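You operate a simulated robot arm through the tools that you are given. There is no shell and no other tool.

Carry out the task below with a simulated robot arm. There is one attempt and no reset: what you move stays moved.

## Task
Swap the blue valve block for the brown spare and refit the lid.
Fine: old block in the green tray; rest the blue lid on the black work mat meanwhile.

The check looks at the end state, three seconds after you hand in, the way a careful person would. Anything else that was tipped, shoved, dropped, spilled or broken makes it a failure. Lids that push on must go on centred and level and be pressed home; caps that screw on are set level and turned clockwise until they are tight.

## Robot
A 7-joint arm with a two-finger parallel gripper, fixed in place. Base frame: the origin is at the foot of the arm, x ahead of it, y to its left, z up; the work surface is at about z = 860. Units: mm, degrees, N and s.
Its first joint turns from -149.0 to 149.0 degrees. Payload 3.43 kg.
Tool frame: the origin (TCP) lies between the finger pads and is the grasp point; the fingertips stand 30 mm ahead of it; z points along the fingers, y is the line along which they close. Largest opening 94 mm; finger width 28, thickness 10; the body of the gripper, 50 by 96 mm, starts 55 mm behind the TCP.
Orientation is that of the tool frame in the base frame, as [roll, pitch, yaw] about the fixed x, y, z axes, in that order (R = Rz(yaw) Ry(pitch) Rx(roll)). With the fingers straight down and closing along the base's y, the tool's x points along the base's -x, its y along +y and its z along -z.

## Interface
- The arm moves only by the tool servo_tool. Its argument "series" is one flat list of numbers, 7 for each row, row after row: the shift along the base's x, y, z in mm, then the turn, a rotation vector about the base's x, y, z in degrees, then the finger opening in mm, from 0 to 94. In form: [tx, ty, tz, ax, ay, az, claw, tx, ty, tz, ax, ay, az, claw, ...]. A call has 1 to 20 rows; each row is the pose to reach, as a shift and turn from the pose commanded when the call began. Each row takes 0.2 s and may step no farther than 50 mm and 8.6 degrees from the row before; otherwise, or with a gripper value out of range, the whole call is refused. A pose out of reach is approached as far as the arm can. The call stops where the force on the tool passes 40 N (or 10 N more than at its start, if that is more) or the arm is blocked; 0.2 s more then pass. The fingers move at their own pace (about 45 mm/s each) and stop on an object; they squeeze with about 22 N. The grip force told is the motor's: it shows also when the fingers shut on nothing. Time passes only in rows, and 0.2 s behind the last, so rows that repeat a pose let the fingers close. The reply holds the time, the measured pose of the TCP, the force on the tool along the base axes, the opening and the grip force, in the units named above and with some noise, with the torque about the TCP (base axes, N m) and any sound that the robot's microphone picked up, and new pictures: "views" is both (left out), scene, wrist or none.
- Cameras (640 x 400 px; columns grow to the right, rows downward): "scene" is fixed at [49.4, -500.4, 1600.6]; the picture's right is [0.38, -0.93, 0.00], its down [-0.66, -0.27, -0.70] and it looks along [0.65, 0.26, -0.72] (base axes); focal length 329 px, centre (320, 200). "wrist" rides on the gripper at [76, 14, -102] in the tool frame; the picture's right is [-0.18, 0.98, 0.00], its down [-0.75, -0.14, -0.64] and it looks along [-0.63, -0.12, 0.77] (tool axes); focal length 243 px, centre (320, 200).
- pixel_to_xyz(camera, pixels): for up to 12 pixels [column, row] of the newest picture of that camera ("zoom" is the newest enlarged one), the place [x, y, z] in the base frame of the surface seen there, good to about 2 mm. No time passes.
- close_up(camera, box): a new picture of the part [left, top, right, bottom] of that camera's present view, enlarged. No time passes.
- finish_job(): hands the job in; it is judged then, once.

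Unless the task says otherwise, let go and move clear before handing in.

The tools are called after "Request:" by a JSON object that holds its "method" and its "body". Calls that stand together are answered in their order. servo_tool: Moves the arm, as the interface text tells. Its arguments: {"type":"object","properties":{"series":{"type":"array"},"views":{"type":"string","enum":["both","scene","wrist","none"]}},"required":["series"]} The other tools are called the same way: pixel_to_xyz (camera, pixels) gives the place of the surface under pixels of a picture; close_up (camera, box) takes an enlarged picture of a part of a camera's view; finish_job () hands the job in.

At the start:

```text
clock: 0.0
tcp_pos: [889.0, -430.9, 1112.2]
ee_rot: [180.0, 0.0, 180.0]
wrist_force: [0.3, 0.2, -0.2]
wrist_torque: [0.03, -0.02, -0.01]
finger_gap: 94.0
grasp_force: 0.1
```

scene: 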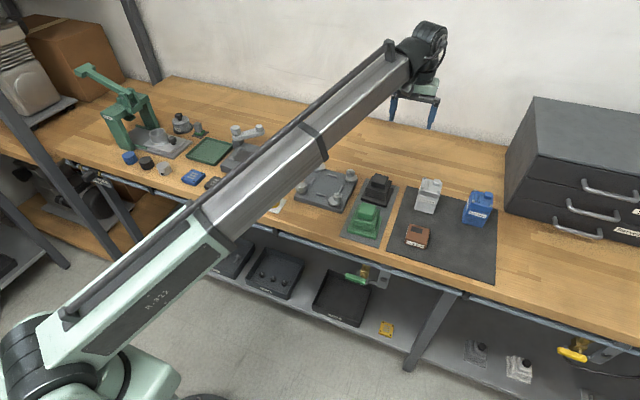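
wrist: 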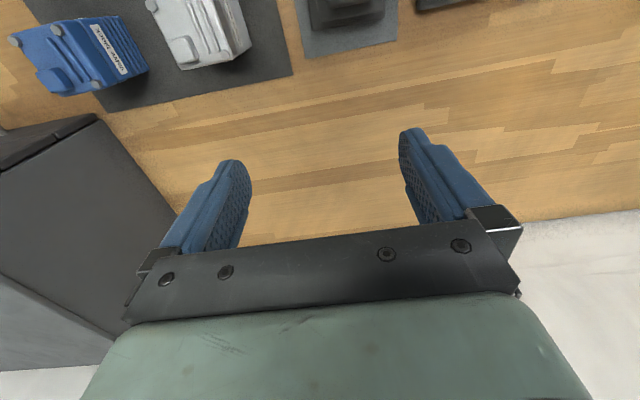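

The scene picture shows a black mat around (443,235) with a blue block (478,208), a white/grey block (428,195) and a brown block (417,237), plus other items to the left partly hidden by the arm. I will take enlarged views before moving.

Request:
{"method": "close_up", "body": {"camera": "scene", "box": [280, 140, 520, 290]}}

Request:
{"method": "close_up", "body": {"camera": "scene", "box": [70, 60, 310, 210]}}

Request:
{"method": "close_up", "body": {"camera": "wrist", "box": [0, 0, 480, 130]}}

```text
2.67 times, centred on (400, 215) of scene
```

zoom: 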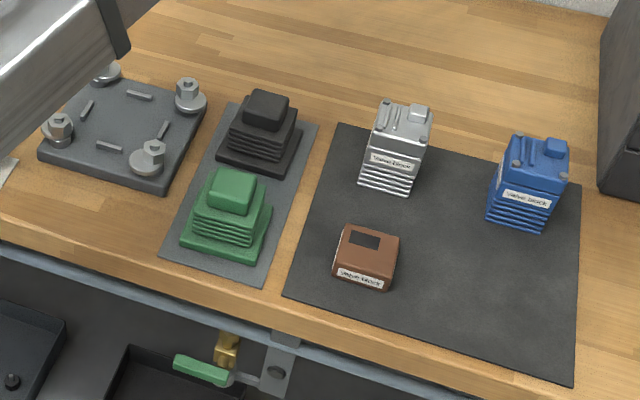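

```text
2.67 times, centred on (190, 135) of scene
```

zoom: 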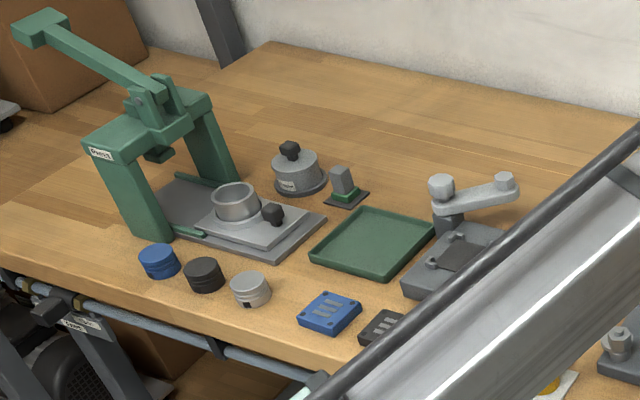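

```text
1.33 times, centred on (240, 65) of wrist
```

zoom: 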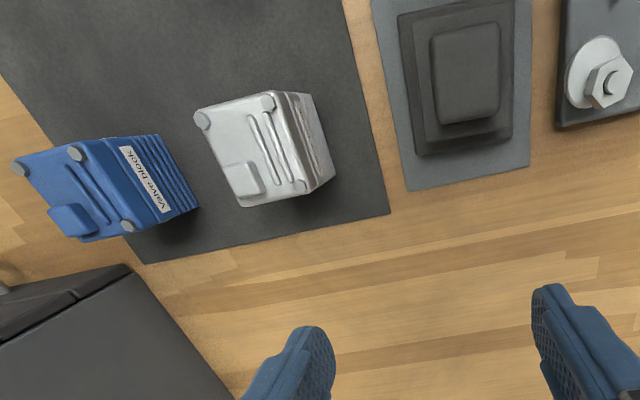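

I see valve blocks on the mat, and further left a green tray (205,150), a blue flat piece (193,177), a press and a fixture half hidden by the arm. I will measure key points and take tighter close-ups of the blocks.

Request:
{"method": "pixel_to_xyz", "body": {"camera": "scene", "pixels": [[478, 200], [428, 185], [417, 233], [365, 214], [377, 186], [325, 190], [207, 150], [193, 177], [240, 157], [403, 190], [495, 280], [389, 250]]}}

Request:
{"method": "close_up", "body": {"camera": "scene", "box": [450, 180, 510, 235]}}

Request:
{"method": "close_up", "body": {"camera": "scene", "box": [170, 110, 300, 215]}}

Request:
{"method": "close_up", "body": {"camera": "scene", "box": [390, 170, 450, 255]}}

Request:
{"method": "close_up", "body": {"camera": "scene", "box": [200, 220, 400, 345]}}

```text
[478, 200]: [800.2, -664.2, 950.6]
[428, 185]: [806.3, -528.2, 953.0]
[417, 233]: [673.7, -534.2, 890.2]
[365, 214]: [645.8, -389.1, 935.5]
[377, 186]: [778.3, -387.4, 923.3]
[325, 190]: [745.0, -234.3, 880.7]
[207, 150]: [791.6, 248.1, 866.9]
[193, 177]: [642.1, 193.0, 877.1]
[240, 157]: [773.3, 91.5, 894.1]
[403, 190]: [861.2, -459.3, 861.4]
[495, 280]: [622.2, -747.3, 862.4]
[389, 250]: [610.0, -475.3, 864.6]
```

```text
7.27 times, centred on (480, 208) of scene
```

zoom: 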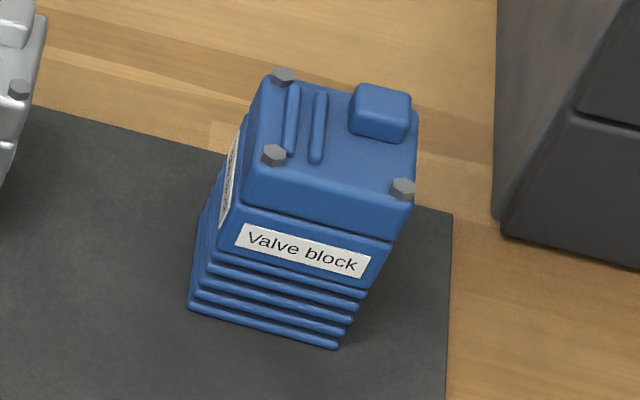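

```text
3.81 times, centred on (235, 162) of scene
```

zoom: 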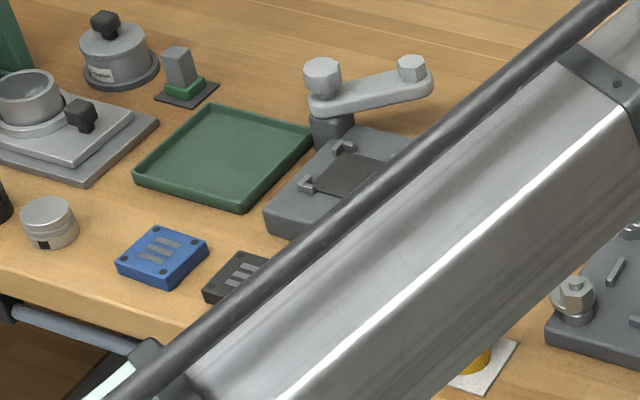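

```text
4.71 times, centred on (420, 212) of scene
```

zoom: 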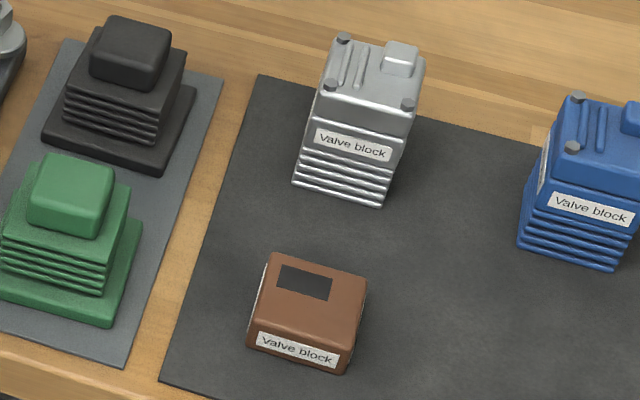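

```text
3.20 times, centred on (300, 282) of scene
```

zoom: 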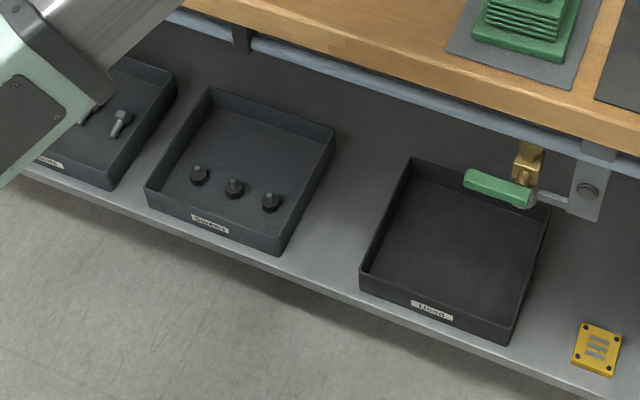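

The blue block on the mat (478,208) has a seam under its top section, and the brown spare (417,233) is a low block. The arm still hides the middle of the bench, so I will raise it and swing it left to look there.

Request:
{"method": "servo_tool", "body": {"series": [0, 0, 45, 0, 0, 0, 94, -24, 33, 90, 0, 0, 0, 94, -48, 66, 130, 0, 0, 0, 94, -72, 99, 138, 0, 0, 0, 94, -96, 132, 138, 0, 0, 0, 94, -120, 165, 138, 0, 0, 0, 94, -144, 198, 138, 0, 0, 0, 94, -168, 231, 138, 0, 0, 0, 94, -192, 264, 138, 0, 0, 0, 94, -216, 297, 138, 0, 0, 0, 94, -239, 331, 138, 0, 0, 0, 94], "views": "both"}}

```text
refused: row 2 steps farther than a row can; nothing moved
```

The call was refused because row 2 stepped too far, and nothing moved. I will send the same path again with smaller steps.

Request:
{"method": "servo_tool", "body": {"series": [0, 0, 45, 0, 0, 0, 94, 0, 0, 90, 0, 0, 0, 94, 0, 0, 138, 0, 0, 0, 94, -24, 33, 138, 0, 0, 0, 94, -48, 66, 138, 0, 0, 0, 94, -72, 99, 138, 0, 0, 0, 94, -96, 132, 138, 0, 0, 0, 94, -120, 165, 138, 0, 0, 0, 94, -144, 198, 138, 0, 0, 0, 94, -168, 231, 138, 0, 0, 0, 94, -192, 264, 138, 0, 0, 0, 94, -216, 297, 138, 0, 0, 0, 94, -239, 331, 138, 0, 0, 0, 94], "views": "both"}}

```text
clock: 0.8
tcp_pos: [892.8, -430.7, 1239.4]
ee_rot: [-179.6, 0.9, 180.0]
wrist_force: [7.3, -2.7, -13.1]
wrist_torque: [0.07, -0.1, 0.01]
finger_gap: 93.9
grasp_force: 0.0
stopped in row 3: the force on the tool passed its limit at 60 N (the readings are from after the stop); the commanded pose is now the measured one
```

scene: 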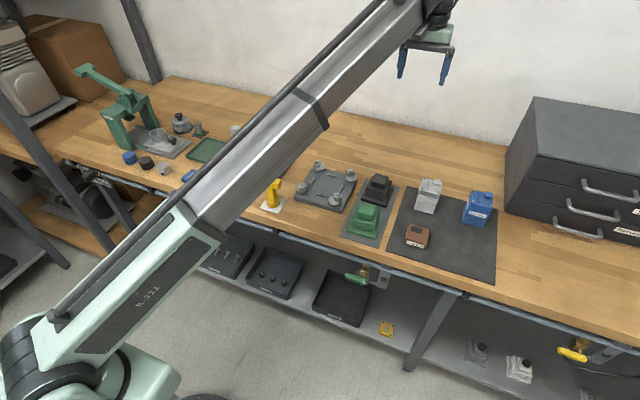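
wrist: 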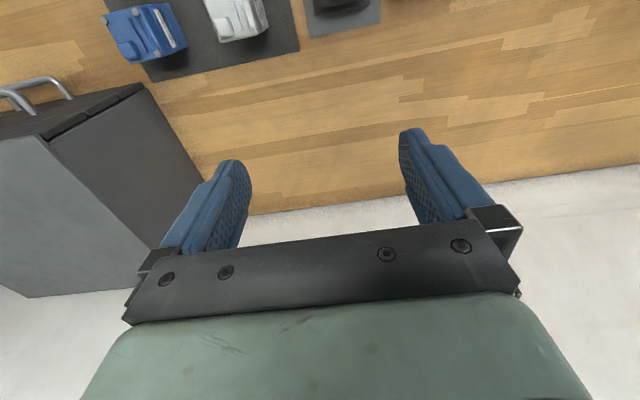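

The arm stopped at z≈1239 with a 60 N force, so it probably touched the wall behind or reached the end of its range. I will back away toward -x and +y in small steps.

Request:
{"method": "servo_tool", "body": {"series": [-15, 5, -5, 0, 0, 0, 94, -40, 15, -10, 0, 0, 0, 94, -70, 35, -10, 0, 0, 0, 94, -100, 65, -10, 0, 0, 0, 94, -120, 100, -10, 0, 0, 0, 94, -144, 135, -10, 0, 0, 0, 94, -168, 170, -10, 0, 0, 0, 94, -192, 205, -10, 0, 0, 0, 94, -216, 240, -10, 0, 0, 0, 94, -240, 270, -10, 0, 0, 0, 94, -240, 300, -10, 0, 0, 0, 94], "views": "both"}}

```text
clock: 1.4
tcp_pos: [865.1, -421.6, 1232.5]
ee_rot: [-179.6, 1.1, 179.8]
wrist_force: [6.2, -2.1, -13.4]
wrist_torque: [0.01, -0.13, 0.02]
finger_gap: 94.1
grasp_force: 0.0
stopped in row 2: the force on the tool passed its limit at 46 N (the readings are from after the stop); the commanded pose is now the measured one
```

scene: 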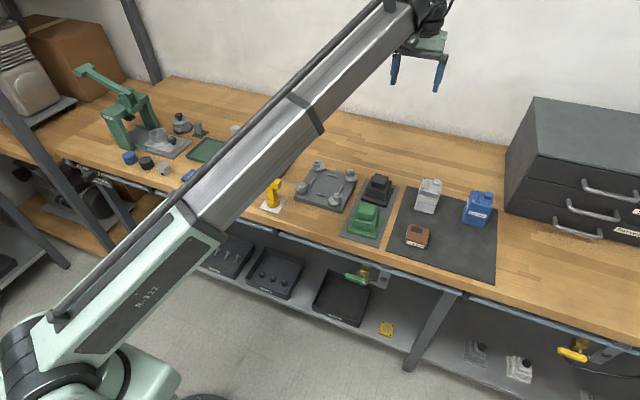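
wrist: 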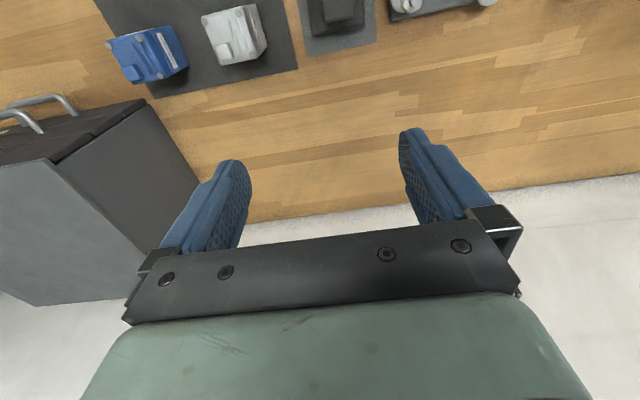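

The force persists at small amounts after stopping and the tilt is about 1°, so this may be motion jerk near the stretched pose. I will hold still for a moment and read the force at rest.

Request:
{"method": "servo_tool", "body": {"series": [0, 0, 0, 0, 0, 0, 94, 0, 0, 0, 0, 0, 0, 94, 0, 0, 0, 0, 0, 0, 94], "views": "none"}}

```text
clock: 2.1
tcp_pos: [865.9, -421.2, 1231.8]
ee_rot: [-179.6, 1.1, 179.8]
wrist_force: [10.7, -6.0, -22.0]
wrist_torque: [0.2, -0.57, 0.21]
finger_gap: 93.8
grasp_force: 0.0
```

At rest the force is about [11,-6,-22] N, which pushes outward and down, so the hand is likely touching the arm's own forearm at this height. I will go back down to z≈1110, where the force was zero.

Request:
{"method": "servo_tool", "body": {"series": [0, 0, -10, 0, 0, 0, 94, 0, 0, -25, 0, 0, 0, 94, 0, 0, -45, 0, 0, 0, 94, 0, 0, -70, 0, 0, 0, 94, 0, 0, -95, 0, 0, 0, 94, 0, 0, -120, 0, 0, 0, 94, 0, 0, -120, 0, 0, 0, 94], "views": "none"}}

```text
clock: 3.8
tcp_pos: [864.3, -421.5, 1111.2]
ee_rot: [-179.6, 0.9, 180.0]
wrist_force: [0.9, 0.2, 0.2]
wrist_torque: [0.03, 0.02, -0.04]
finger_gap: 93.9
grasp_force: 0.0
```

The force is back to zero at z=1111, which confirms the forearm contact. I will now swing at this height toward (700,-100) and correct the 0.9° tilt on the way.

Request:
{"method": "servo_tool", "body": {"series": [-10, 20, 0, 0.2, 0.4, 0, 94, -26, 51, 0, 0.4, 0.9, 0, 94, -44, 85, 0, 0.4, 0.9, 0, 94, -61, 119, 0, 0.4, 0.9, 0, 94, -78, 153, 0, 0.4, 0.9, 0, 94, -95, 187, 0, 0.4, 0.9, 0, 94, -112, 221, 0, 0.4, 0.9, 0, 94, -129, 255, 0, 0.4, 0.9, 0, 94, -146, 289, 0, 0.4, 0.9, 0, 94, -160, 312, 0, 0.4, 0.9, 0, 94, -164, 321, 0, 0.4, 0.9, 0, 94], "views": "both"}}

```text
clock: 5.7
tcp_pos: [727.0, -147.7, 1111.4]
ee_rot: [-179.7, 0.5, -179.8]
wrist_force: [4.2, 3.0, -5.8]
wrist_torque: [-0.49, 0.14, -0.34]
finger_gap: 94.2
grasp_force: 0.1
stopped in row 9: the force on the tool passed its limit at 50 N (the readings are from after the stop); the commanded pose is now the measured one
```

scene: 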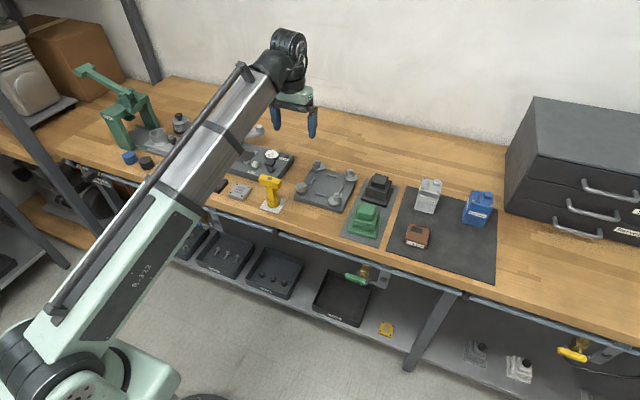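
wrist: 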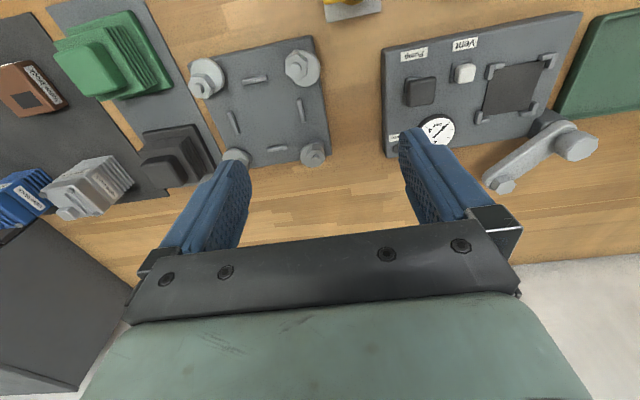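

The hand stopped again with outward force at radius ≈742, z=1111, so tighter radii need a lower height. The wrist view now shows the bolted plate (250,105), a test panel with "Pump" and "Vent" (480,85) and the green tray on the right; I will drop about 50 mm and look.

Request:
{"method": "servo_tool", "body": {"series": [0, 0, -15, 0, 0, 0, 94, 0, 0, -35, 0, 0, 0, 94, 0, 0, -60, 0, 0, 0, 94, 0, 0, -60, 0.3, 0.4, 0, 94], "views": "both"}}

Request:
{"method": "close_up", "body": {"camera": "wrist", "box": [0, 0, 330, 206]}}

Request:
{"method": "close_up", "body": {"camera": "scene", "box": [200, 130, 300, 220]}}

```text
clock: 6.7
tcp_pos: [727.1, -149.0, 1052.9]
ee_rot: [179.8, 0.0, -179.7]
wrist_force: [0.7, 0.0, 0.4]
wrist_torque: [0.0, 0.02, 0.0]
finger_gap: 93.7
grasp_force: 0.1
```

scene: 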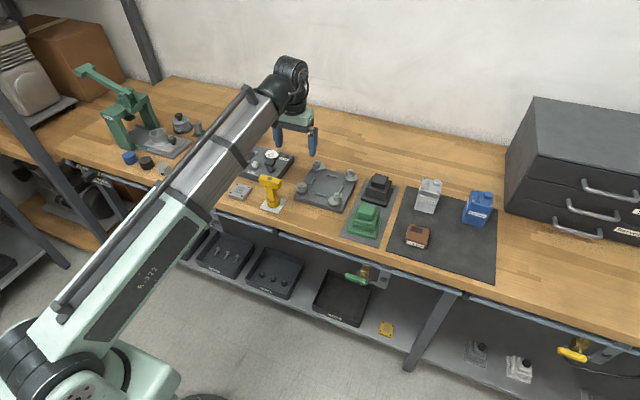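
wrist: 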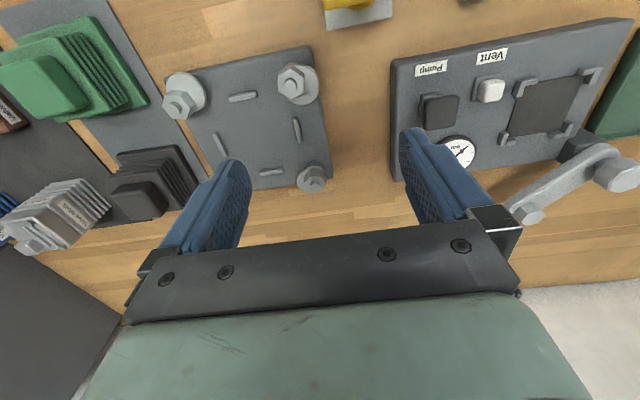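

```text
1.94 times, centred on (165, 103) of wrist
```

zoom: 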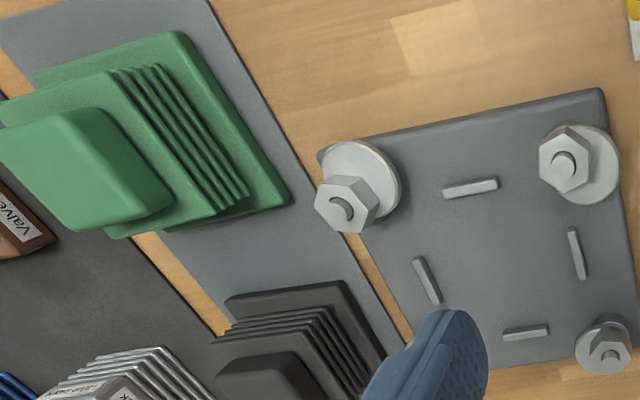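

```text
4.44 times, centred on (250, 175) of scene
```

zoom: 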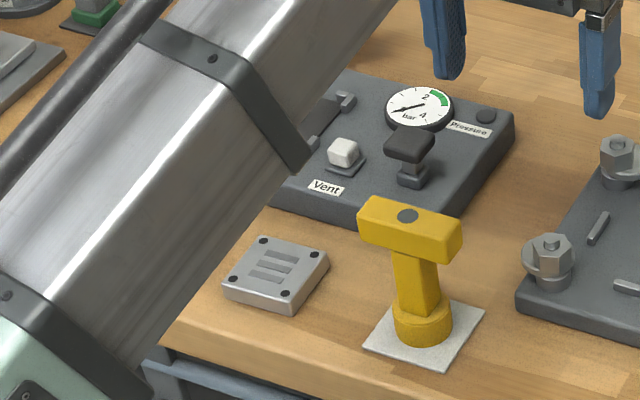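

At z=1053 the force is zero, and the middle of the bench is now visible: a yellow stand, a grey plate and the test panel. Close-ups come out sharp, so I will zoom hard on the blue block at (478,208) and the brown spare at (417,236) to find where the lid ends and the block begins.

Request:
{"method": "close_up", "body": {"camera": "scene", "box": [458, 185, 500, 232]}}

Request:
{"method": "close_up", "body": {"camera": "scene", "box": [400, 220, 436, 252]}}

Request:
{"method": "close_up", "body": {"camera": "scene", "box": [410, 172, 446, 218]}}

Request:
{"method": "close_up", "body": {"camera": "scene", "box": [340, 168, 400, 242]}}

Request:
{"method": "close_up", "body": {"camera": "scene", "box": [440, 320, 640, 400]}}

```text
8.51 times, centred on (479, 208) of scene
```

zoom: 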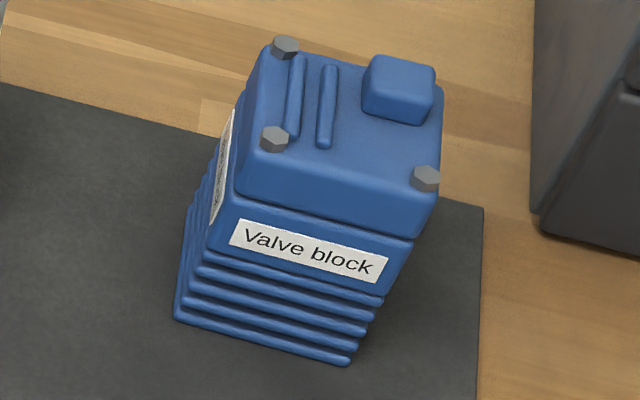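

```text
12.50 times, centred on (418, 236) of scene
```

zoom: 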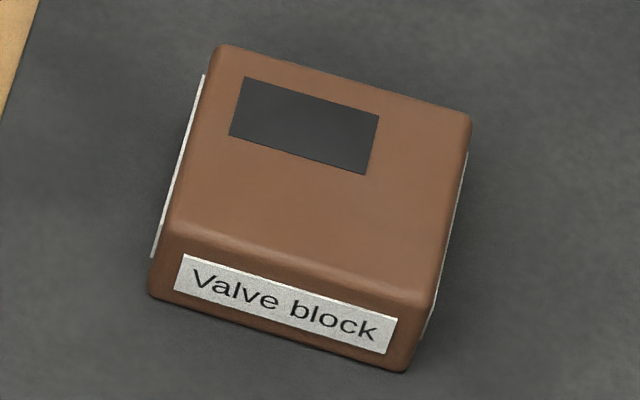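

```text
8.70 times, centred on (428, 195) of scene
```

zoom: 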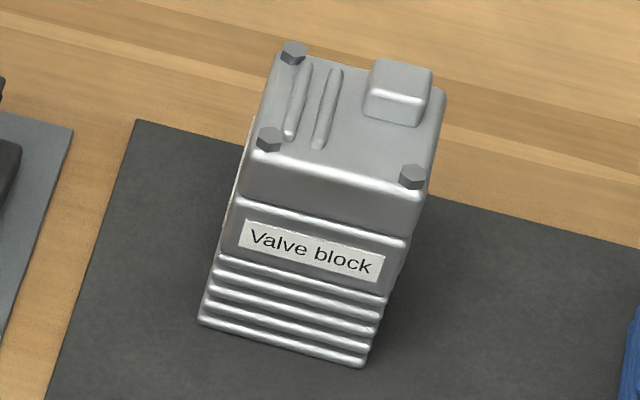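

```text
5.41 times, centred on (370, 205) of scene
```

zoom: 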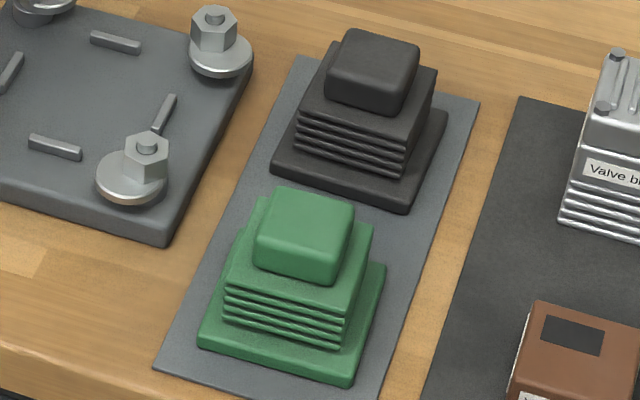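

```text
3.20 times, centred on (540, 360) of scene
```

zoom: 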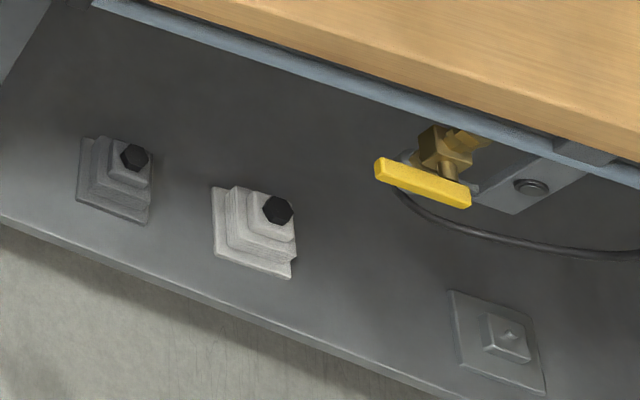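

The blue stack shows a lid with bolts and a handle block, a labelled middle section, and a finned lower section. I will zoom on it again and measure points down its front face to get the layer heights.

Request:
{"method": "close_up", "body": {"camera": "scene", "box": [458, 185, 500, 232]}}

Request:
{"method": "pixel_to_xyz", "body": {"camera": "zoom", "pixels": [[330, 185], [325, 215], [322, 225], [300, 272], [290, 283], [270, 330], [262, 350], [400, 72], [395, 110], [240, 185], [430, 225], [220, 90]]}}

Request:
{"method": "pixel_to_xyz", "body": {"camera": "zoom", "pixels": [[260, 60], [440, 100], [432, 205], [240, 190], [238, 205], [412, 240], [208, 248], [385, 295], [175, 315], [350, 362], [410, 250], [383, 300]]}}

```text
8.51 times, centred on (479, 208) of scene
```

zoom: 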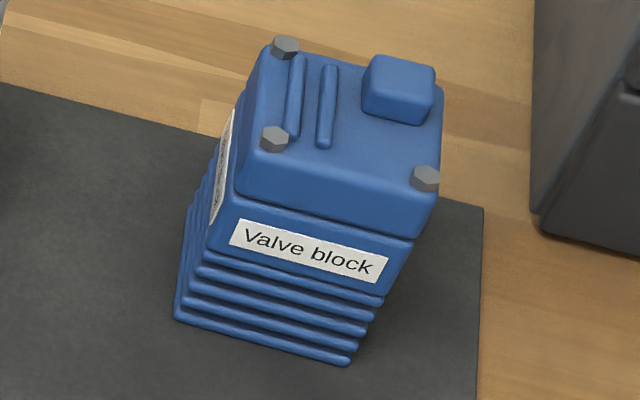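

```text
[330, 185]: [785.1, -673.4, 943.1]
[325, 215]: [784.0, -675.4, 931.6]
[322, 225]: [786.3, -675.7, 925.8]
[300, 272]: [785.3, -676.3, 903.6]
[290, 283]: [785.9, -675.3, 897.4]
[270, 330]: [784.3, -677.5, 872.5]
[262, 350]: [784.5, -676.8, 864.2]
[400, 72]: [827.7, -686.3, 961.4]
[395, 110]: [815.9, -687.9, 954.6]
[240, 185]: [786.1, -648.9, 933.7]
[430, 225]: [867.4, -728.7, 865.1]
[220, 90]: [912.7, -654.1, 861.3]
```

```text
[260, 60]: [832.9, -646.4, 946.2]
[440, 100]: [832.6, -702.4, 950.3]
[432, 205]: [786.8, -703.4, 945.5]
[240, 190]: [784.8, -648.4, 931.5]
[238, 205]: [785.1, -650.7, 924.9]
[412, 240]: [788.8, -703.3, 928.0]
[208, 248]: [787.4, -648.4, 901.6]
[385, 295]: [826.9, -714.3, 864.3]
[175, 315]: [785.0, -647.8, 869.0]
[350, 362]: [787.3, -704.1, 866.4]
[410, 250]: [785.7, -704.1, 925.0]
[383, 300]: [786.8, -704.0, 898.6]
```

The layers are clear: fins from z≈862 to 900, the labelled valve block from 900 to 929 (29 mm, like the brown spare), and the lid from 929 to 948 with its handle to 961. The stack centre is near (811,-676), about 1056 mm from the base axis and so possibly past the vertical reach, so I will measure the arm links, the cabinet and the brown spare.

Request:
{"method": "pixel_to_xyz", "body": {"camera": "scene", "pixels": [[30, 350], [110, 280], [160, 215], [190, 195], [235, 120], [275, 85], [290, 70], [298, 110], [508, 185], [535, 100], [60, 300], [205, 215]]}}

Request:
{"method": "close_up", "body": {"camera": "scene", "box": [400, 220, 436, 252]}}

Request:
{"method": "pixel_to_xyz", "body": {"camera": "zoom", "pixels": [[230, 55], [460, 120], [400, 300], [180, 225], [270, 320], [150, 290], [405, 365], [305, 120], [245, 82], [375, 118], [365, 172], [232, 135]]}}

```text
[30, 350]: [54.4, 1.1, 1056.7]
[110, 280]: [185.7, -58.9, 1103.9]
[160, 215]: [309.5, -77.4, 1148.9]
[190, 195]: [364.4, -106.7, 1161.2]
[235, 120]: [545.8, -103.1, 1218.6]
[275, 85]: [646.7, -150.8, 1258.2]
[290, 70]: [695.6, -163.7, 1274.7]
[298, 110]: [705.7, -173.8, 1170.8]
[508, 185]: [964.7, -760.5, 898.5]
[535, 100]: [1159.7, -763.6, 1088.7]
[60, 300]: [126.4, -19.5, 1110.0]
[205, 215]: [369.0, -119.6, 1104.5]
```

```text
12.50 times, centred on (418, 236) of scene
```

zoom: 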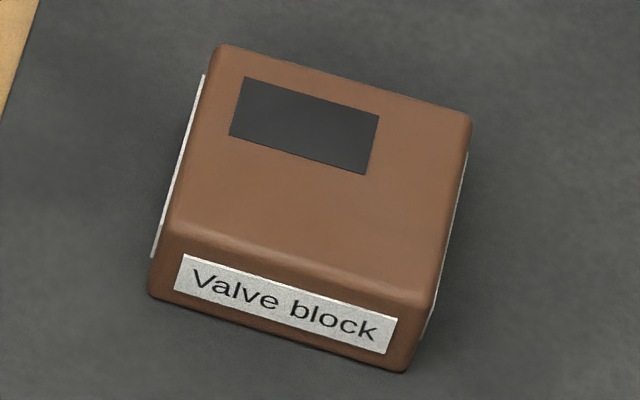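

```text
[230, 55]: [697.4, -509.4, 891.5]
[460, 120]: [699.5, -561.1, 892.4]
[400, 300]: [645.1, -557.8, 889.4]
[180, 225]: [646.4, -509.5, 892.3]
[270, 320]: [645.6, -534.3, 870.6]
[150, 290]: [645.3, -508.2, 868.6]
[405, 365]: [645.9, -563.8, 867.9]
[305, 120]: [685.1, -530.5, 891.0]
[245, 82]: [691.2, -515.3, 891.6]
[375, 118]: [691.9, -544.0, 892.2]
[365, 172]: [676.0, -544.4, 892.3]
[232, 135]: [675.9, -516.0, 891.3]
```

The arm is a telescoping boom with its shoulder near z≈1040, and vertical fingers only work up to about 20° boom elevation, so I will travel at about z=1050. The brown spare is square at x 645–701, y -564 to -508, top 892, and the next move is over to the blue stack to test reach and get a wrist view.

Request:
{"method": "servo_tool", "body": {"series": [0, -25, 0, 0, 0, 0, 94, 0, -65, 0, 0, 0, 0, 94, 0, -110, 0, 0, 0, 0, 94, 0, -155, 0, 0, 0, 0, 94, 0, -200, 0, 0, 0, 0, 94, 0, -245, 0, 0, 0, 0, 94, 0, -290, 0, 0, 0, 0, 94, 0, -335, 0, 0, 0, 0, 94, 0, -380, 0, 0, 0, 0, 94, 0, -425, 0, 0, 0, 0, 94, 0, -465, 0, 0, 0, 0, 94, 0, -491, 0, 0, 0, 0, 94], "views": "both"}}

```text
clock: 9.3
tcp_pos: [726.5, -640.5, 1051.3]
ee_rot: [179.9, 0.1, -179.9]
wrist_force: [-0.3, -0.3, 0.3]
wrist_torque: [0.02, -0.02, -0.01]
finger_gap: 93.9
grasp_force: 0.0
```

scene: 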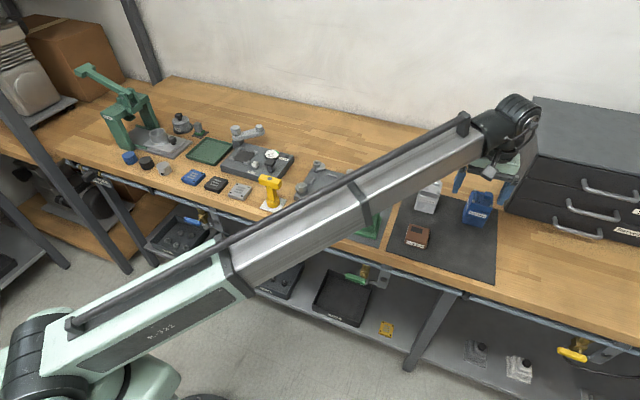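
wrist: 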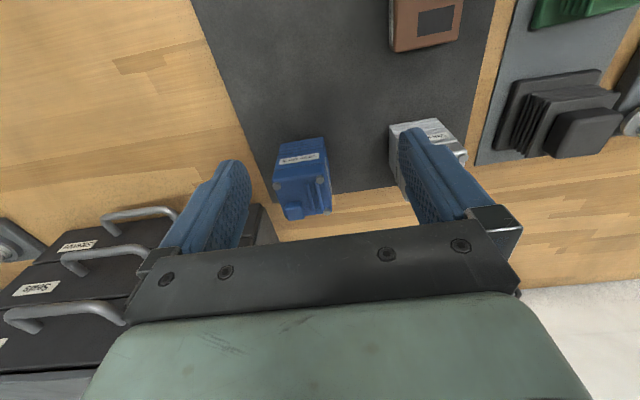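

The boom reached (726,-640,1051) without force, and the wrist view shows the blue stack at (303,180) between the fingers. I will zoom there and measure the stack's far edges and the cabinet's nearest edge.

Request:
{"method": "close_up", "body": {"camera": "wrist", "box": [250, 120, 350, 225]}}

Request:
{"method": "pixel_to_xyz", "body": {"camera": "wrist", "pixels": [[170, 208], [110, 213], [262, 210], [270, 235], [60, 285], [300, 160], [300, 195], [440, 125], [425, 20], [560, 140], [305, 225], [140, 220]]}}

Request:
{"method": "close_up", "body": {"camera": "scene", "box": [430, 90, 560, 240]}}

```text
3.81 times, centred on (300, 172) of wrist
```

zoom: 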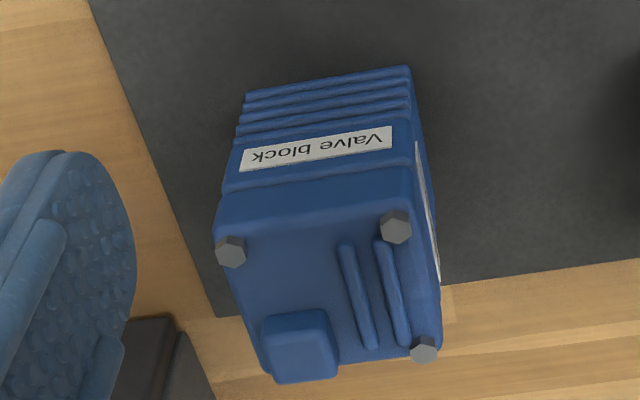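

```text
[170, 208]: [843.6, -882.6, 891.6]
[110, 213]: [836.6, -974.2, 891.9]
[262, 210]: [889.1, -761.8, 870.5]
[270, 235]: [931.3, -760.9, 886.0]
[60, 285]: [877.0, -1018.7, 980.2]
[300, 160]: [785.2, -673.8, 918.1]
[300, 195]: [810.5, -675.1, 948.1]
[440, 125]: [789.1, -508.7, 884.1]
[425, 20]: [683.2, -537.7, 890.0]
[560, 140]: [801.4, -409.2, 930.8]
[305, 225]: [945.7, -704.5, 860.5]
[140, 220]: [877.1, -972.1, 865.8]
```

```text
2.67 times, centred on (495, 165) of scene
```

zoom: 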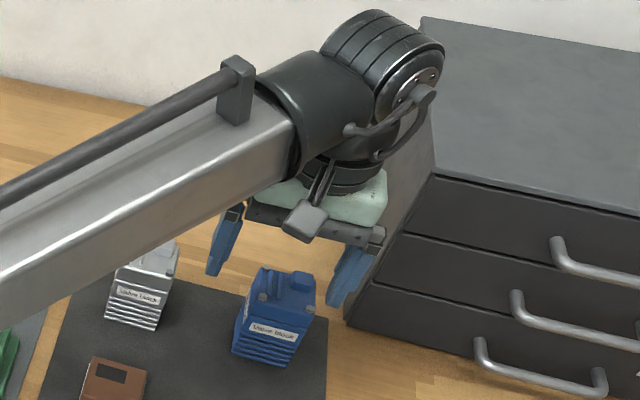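

The cabinet's side is at y≈-761 and its front at x≈877, so fingers opened at y≈-676 will clear it. I will now measure the blue stack's corners in the zoom, including the labels and the seams.

Request:
{"method": "close_up", "body": {"camera": "wrist", "box": [250, 120, 350, 225]}}

Request:
{"method": "pixel_to_xyz", "body": {"camera": "zoom", "pixels": [[217, 240], [412, 180], [440, 345], [258, 365], [245, 370], [335, 378], [275, 320], [325, 315], [430, 250], [436, 200], [300, 372], [380, 345]]}}

Request:
{"method": "pixel_to_xyz", "body": {"camera": "zoom", "pixels": [[320, 175], [318, 188], [310, 200], [330, 120], [330, 110], [330, 80], [418, 140], [422, 175], [225, 310], [240, 120], [405, 75], [228, 190]]}}

```text
3.81 times, centred on (300, 172) of wrist
```

zoom: 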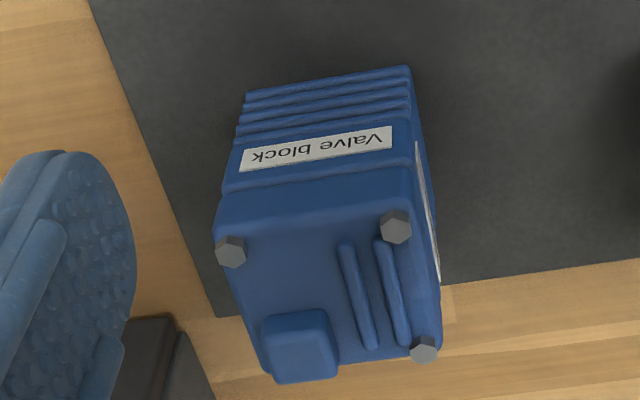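

```text
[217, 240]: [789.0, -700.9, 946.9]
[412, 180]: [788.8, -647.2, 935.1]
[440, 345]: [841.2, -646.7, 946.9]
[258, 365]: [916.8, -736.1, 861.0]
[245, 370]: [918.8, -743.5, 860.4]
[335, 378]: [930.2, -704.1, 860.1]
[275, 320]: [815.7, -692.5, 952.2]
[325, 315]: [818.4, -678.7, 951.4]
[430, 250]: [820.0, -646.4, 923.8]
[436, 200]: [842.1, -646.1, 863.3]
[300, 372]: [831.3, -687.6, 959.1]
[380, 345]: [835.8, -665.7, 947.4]
```

```text
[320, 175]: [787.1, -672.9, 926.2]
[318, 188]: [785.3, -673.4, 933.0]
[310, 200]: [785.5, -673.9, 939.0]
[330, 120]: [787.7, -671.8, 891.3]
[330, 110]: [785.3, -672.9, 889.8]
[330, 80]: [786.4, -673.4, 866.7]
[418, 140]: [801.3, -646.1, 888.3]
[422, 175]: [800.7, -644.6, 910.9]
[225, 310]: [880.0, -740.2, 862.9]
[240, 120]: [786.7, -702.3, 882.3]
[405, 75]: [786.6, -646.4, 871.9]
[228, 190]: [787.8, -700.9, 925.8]
```

The lid is square, x 785–842 and y -704 to -647, centred near (813.5,-675.5), with its top at z≈947.5. I will move the vertical tool above that centre at z≈1030 to test whether the arm gets there.

Request:
{"method": "servo_tool", "body": {"series": [25, -10, -5, 0, 0, 0, 94, 50, -20, -10, 0, 0, 0, 94, 75, -30, -15, 0, 0, 0, 94, 87, -35, -20, 0, 0, 0, 94, 87, -35, -20, 0, 0, 0, 94], "views": "both"}}

```text
clock: 10.5
tcp_pos: [813.4, -674.9, 1032.5]
ee_rot: [179.9, 0.1, -179.8]
wrist_force: [-0.2, -0.2, 0.3]
wrist_torque: [0.02, -0.01, -0.03]
finger_gap: 94.0
grasp_force: 0.2
```

scene: 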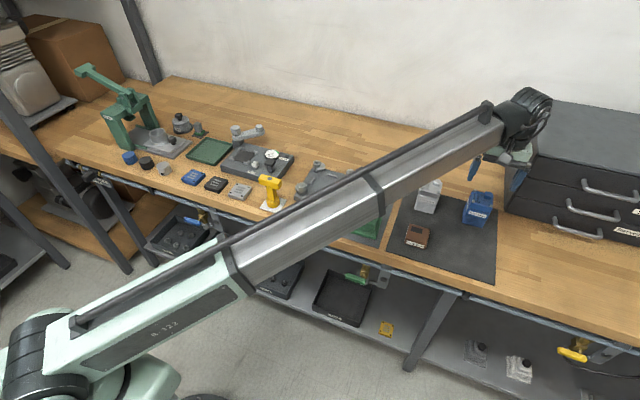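
wrist: 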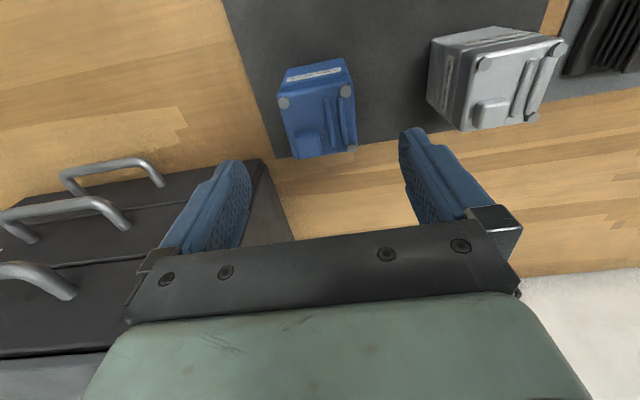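

The arm reached (813.4,-674.9,1032.5) with the tool vertical and no force, so reach is fine. I will descend to TCP z≈960.5 with open fingers, putting the fingertips about 2 mm above the lid seam, and check before closing.

Request:
{"method": "servo_tool", "body": {"series": [0, -0.5, -20, 0, 0, 0, 94, 0, -0.5, -40, 0, 0, 0, 94, 0, -0.5, -58, 0, 0, 0, 94, 0, -0.5, -68, 0, 0, 0, 94, 0, -0.5, -72, 0, 0, 0, 94, 0, -0.5, -72, 0, 0, 0, 94], "views": "both"}}

Request:
{"method": "close_up", "body": {"camera": "scene", "box": [445, 160, 515, 235]}}

Request:
{"method": "close_up", "body": {"camera": "wrist", "box": [180, 60, 480, 250]}}

```text
clock: 11.9
tcp_pos: [812.2, -676.2, 960.2]
ee_rot: [180.0, 0.1, -179.9]
wrist_force: [-0.2, -0.1, -0.6]
wrist_torque: [-0.01, 0.01, 0.02]
finger_gap: 94.0
grasp_force: 0.1
```

scene: 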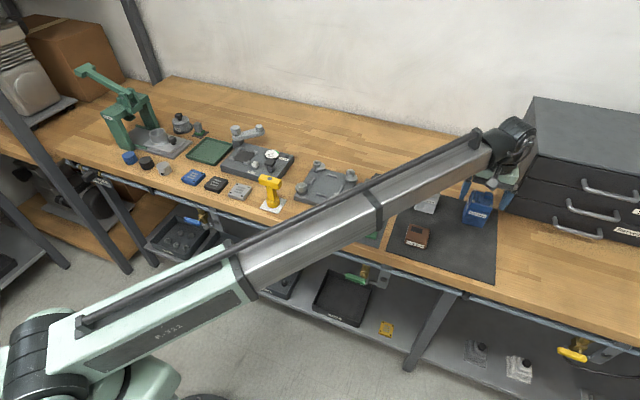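
wrist: 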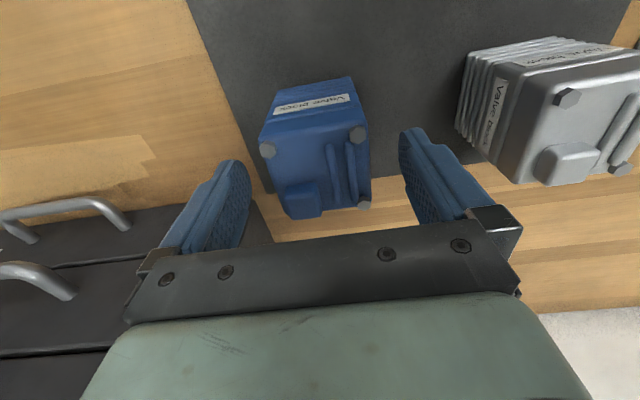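

```text
5.33 times, centred on (480, 198) of scene
```

zoom: 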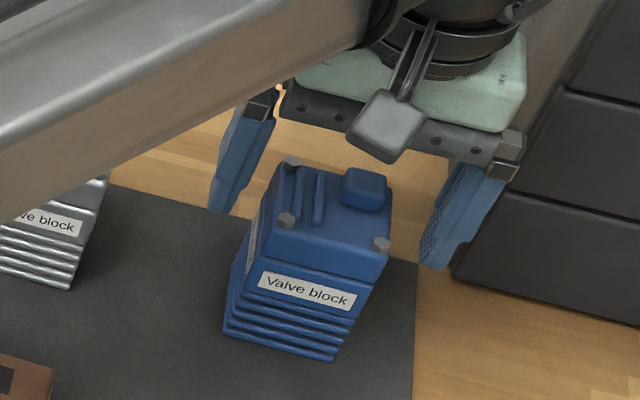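

```text
2.11 times, centred on (330, 155) of wrist
```

zoom: 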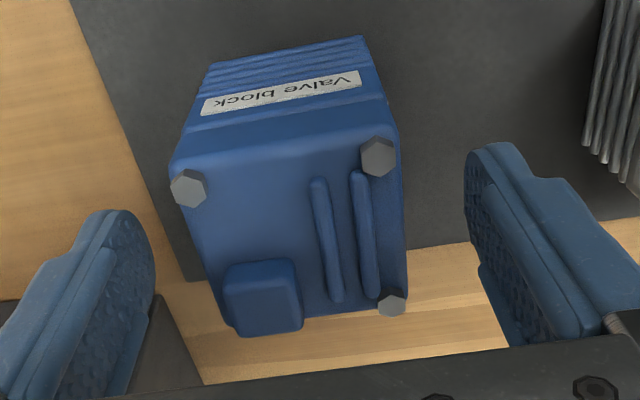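

The fingers straddle the lid at z≈960 with even gaps on both sides. I will check the actual fingertip heights and side gaps by measuring points in the wrist zoom.

Request:
{"method": "pixel_to_xyz", "body": {"camera": "zoom", "pixels": [[118, 213], [140, 225], [152, 270], [485, 150], [475, 165], [470, 200], [300, 160], [280, 128], [390, 220], [400, 130], [180, 180], [290, 118]]}}

```text
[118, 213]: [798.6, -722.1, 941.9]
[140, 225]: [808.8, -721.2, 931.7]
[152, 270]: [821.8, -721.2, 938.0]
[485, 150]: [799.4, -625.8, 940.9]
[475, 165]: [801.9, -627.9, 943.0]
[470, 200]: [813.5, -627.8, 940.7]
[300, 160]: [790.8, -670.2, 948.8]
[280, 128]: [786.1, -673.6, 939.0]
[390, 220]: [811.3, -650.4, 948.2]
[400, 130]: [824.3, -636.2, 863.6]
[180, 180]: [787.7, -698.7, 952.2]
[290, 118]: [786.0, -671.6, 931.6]
```

The fingertips sit at z≈931 and are centred on the lid within about 1 mm. I will close on the lid and hold.

Request:
{"method": "servo_tool", "body": {"series": [0, 0, 0, 0, 0, 0, 75, 0, 0, 0, 0, 0, 0, 62, 0, 0, 0, 0, 0, 0, 50, 0, 0, 0, 0, 0, 0, 40, 0, 0, 0, 0, 0, 0, 40, 0, 0, 0, 0, 0, 0, 40], "views": "both"}}

Request:
{"method": "close_up", "body": {"camera": "wrist", "box": [180, 60, 480, 250]}}

Request:
{"method": "close_up", "body": {"camera": "scene", "box": [445, 160, 515, 235]}}

```text
clock: 13.3
tcp_pos: [814.1, -675.6, 959.8]
ee_rot: [179.9, 0.0, -179.9]
wrist_force: [-0.3, -0.8, 0.7]
wrist_torque: [-0.07, 0.0, 0.0]
finger_gap: 57.7
grasp_force: 22.3
```

scene: 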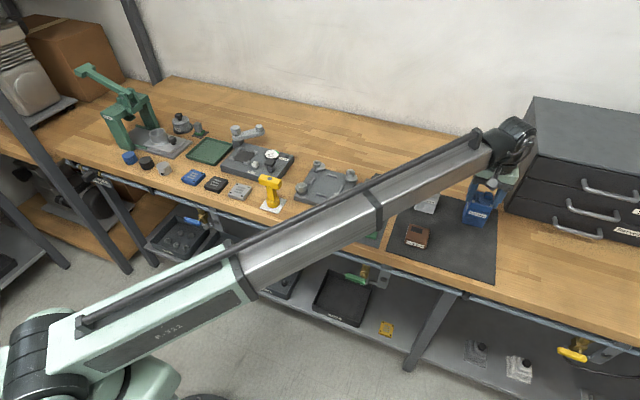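
wrist: 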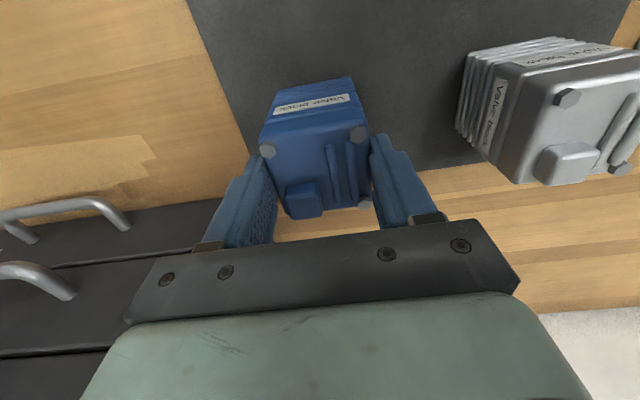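

```text
2.11 times, centred on (330, 155) of wrist
```

zoom: 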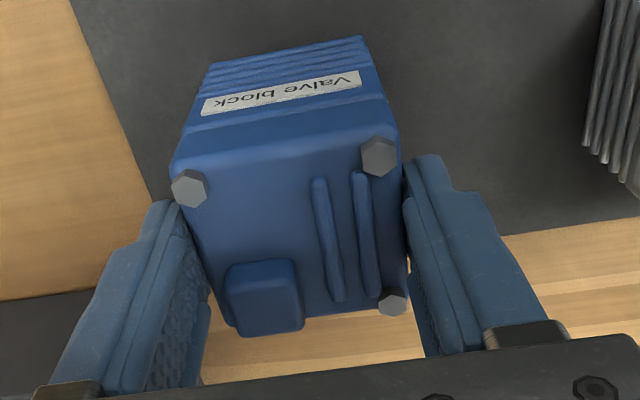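

```text
5.33 times, centred on (480, 198) of scene
```

zoom: 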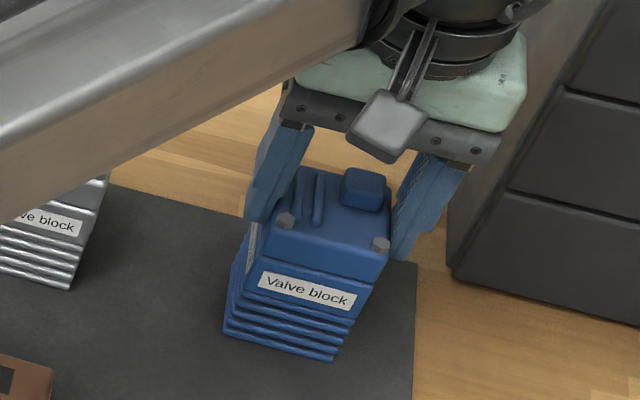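

The fingers stopped at 57.7 mm with 22 N on the lid. I will lift slowly by 10 mm and watch the force and whether the block comes along.

Request:
{"method": "servo_tool", "body": {"series": [0, 0, 1, 0, 0, 0, 40, 0, 0, 2, 0, 0, 0, 40, 0, 0, 3, 0, 0, 0, 40, 0, 0, 5, 0, 0, 0, 40, 0, 0, 7, 0, 0, 0, 40, 0, 0, 10, 0, 0, 0, 40], "views": "both"}}

Request:
{"method": "close_up", "body": {"camera": "wrist", "box": [220, 60, 420, 230]}}

Request:
{"method": "close_up", "body": {"camera": "scene", "box": [455, 170, 505, 235]}}

```text
clock: 14.7
tcp_pos: [812.5, -675.4, 969.8]
ee_rot: [179.8, 0.1, -179.8]
wrist_force: [0.0, -0.6, -2.3]
wrist_torque: [0.01, -0.03, -0.01]
finger_gap: 57.4
grasp_force: 21.4
```

scene: 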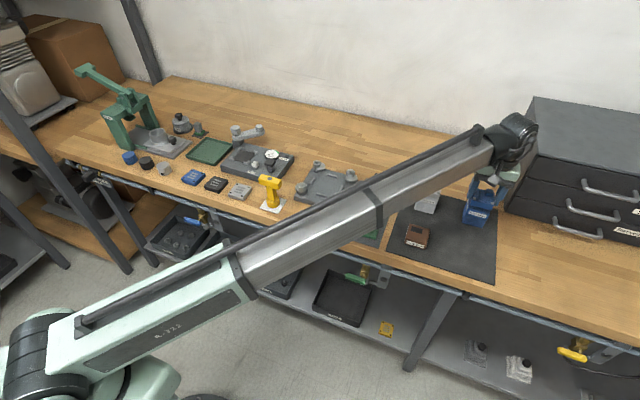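
wrist: 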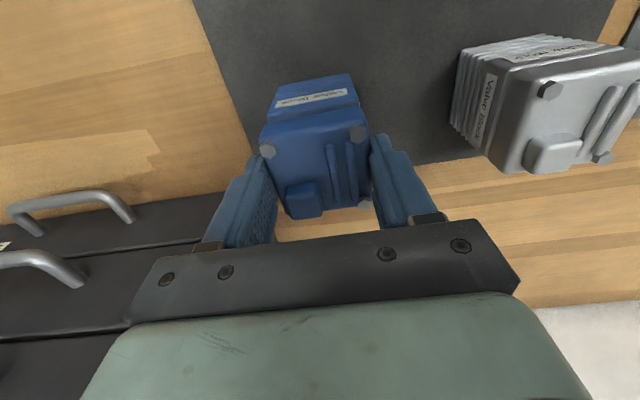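

```text
2.35 times, centred on (320, 145) of wrist
```

zoom: 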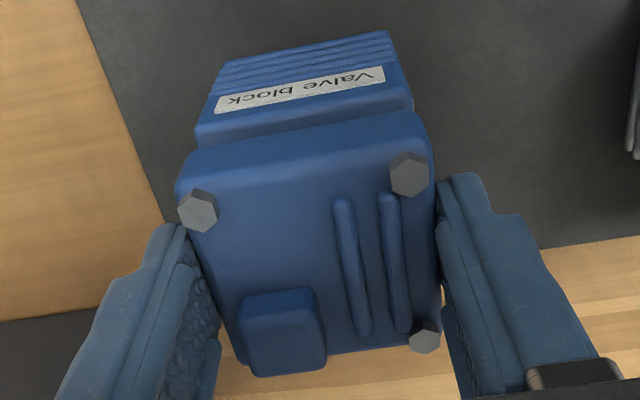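

```text
6.15 times, centred on (480, 202) of scene
```

zoom: 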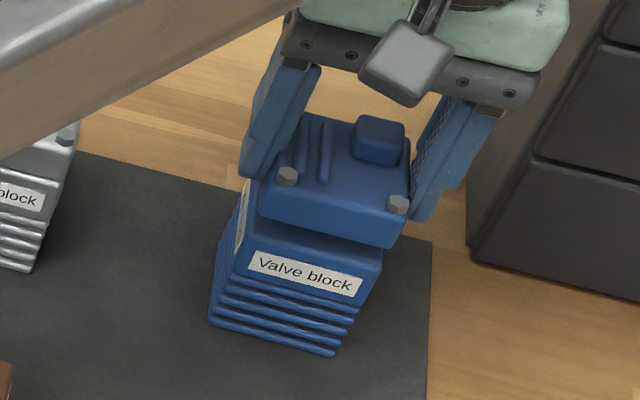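

The lid came away cleanly with about 2.3 N of weight, and the labelled block stayed on the fins. I will lift further and look at the block's exposed top.

Request:
{"method": "servo_tool", "body": {"series": [0, 0, 8, 0, 0, 0, 40, 0, 0, 20, 0, 0, 0, 40, 0, 0, 38, 0, 0, 0, 40, 0, 0, 55, 0, 0, 0, 40, -15, 0, 65, 0, 0, 0, 40, -40, 5, 65, 0, 0, 0, 40, -70, 15, 65, 0, 0, 0, 40, -100, 30, 65, 0, 0, 0, 40, -110, 40, 65, 0, 0, 0, 40, -110, 40, 65, 0, 0, 0, 40], "views": "both"}}

Request:
{"method": "close_up", "body": {"camera": "scene", "box": [455, 185, 505, 235]}}

Request:
{"method": "close_up", "body": {"camera": "wrist", "box": [220, 80, 420, 240]}}

```text
clock: 16.9
tcp_pos: [703.2, -634.9, 1034.4]
ee_rot: [179.8, 0.1, -179.9]
wrist_force: [-0.5, 0.2, -1.1]
wrist_torque: [0.01, -0.01, 0.0]
finger_gap: 57.3
grasp_force: 22.5
```

scene: 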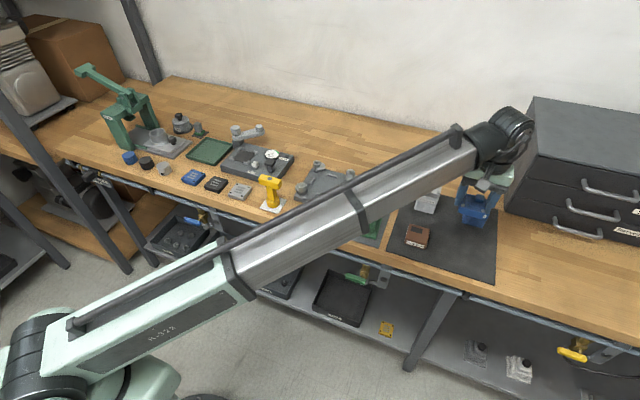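
wrist: 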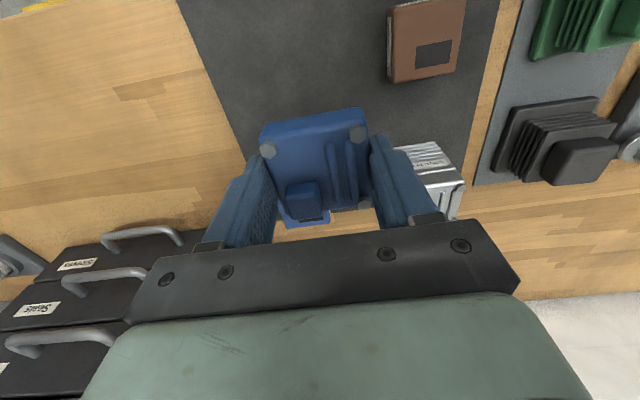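

```text
8.00 times, centred on (480, 210) of scene
```

zoom: 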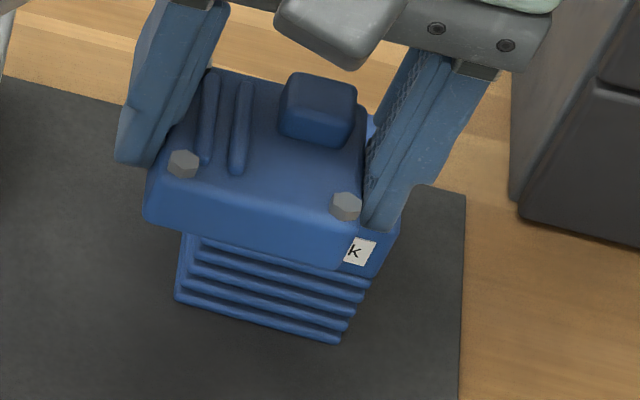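

```text
2.50 times, centred on (320, 160) of wrist
```

zoom: 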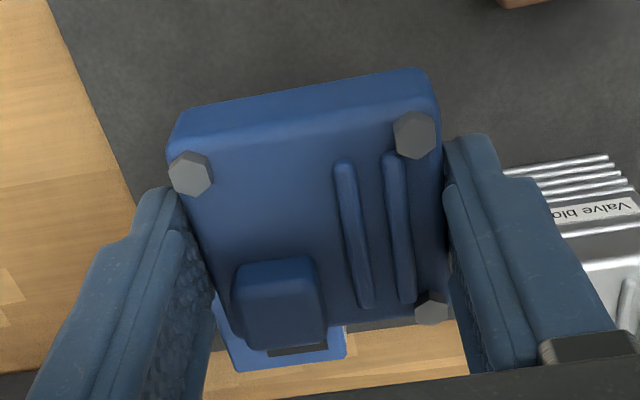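

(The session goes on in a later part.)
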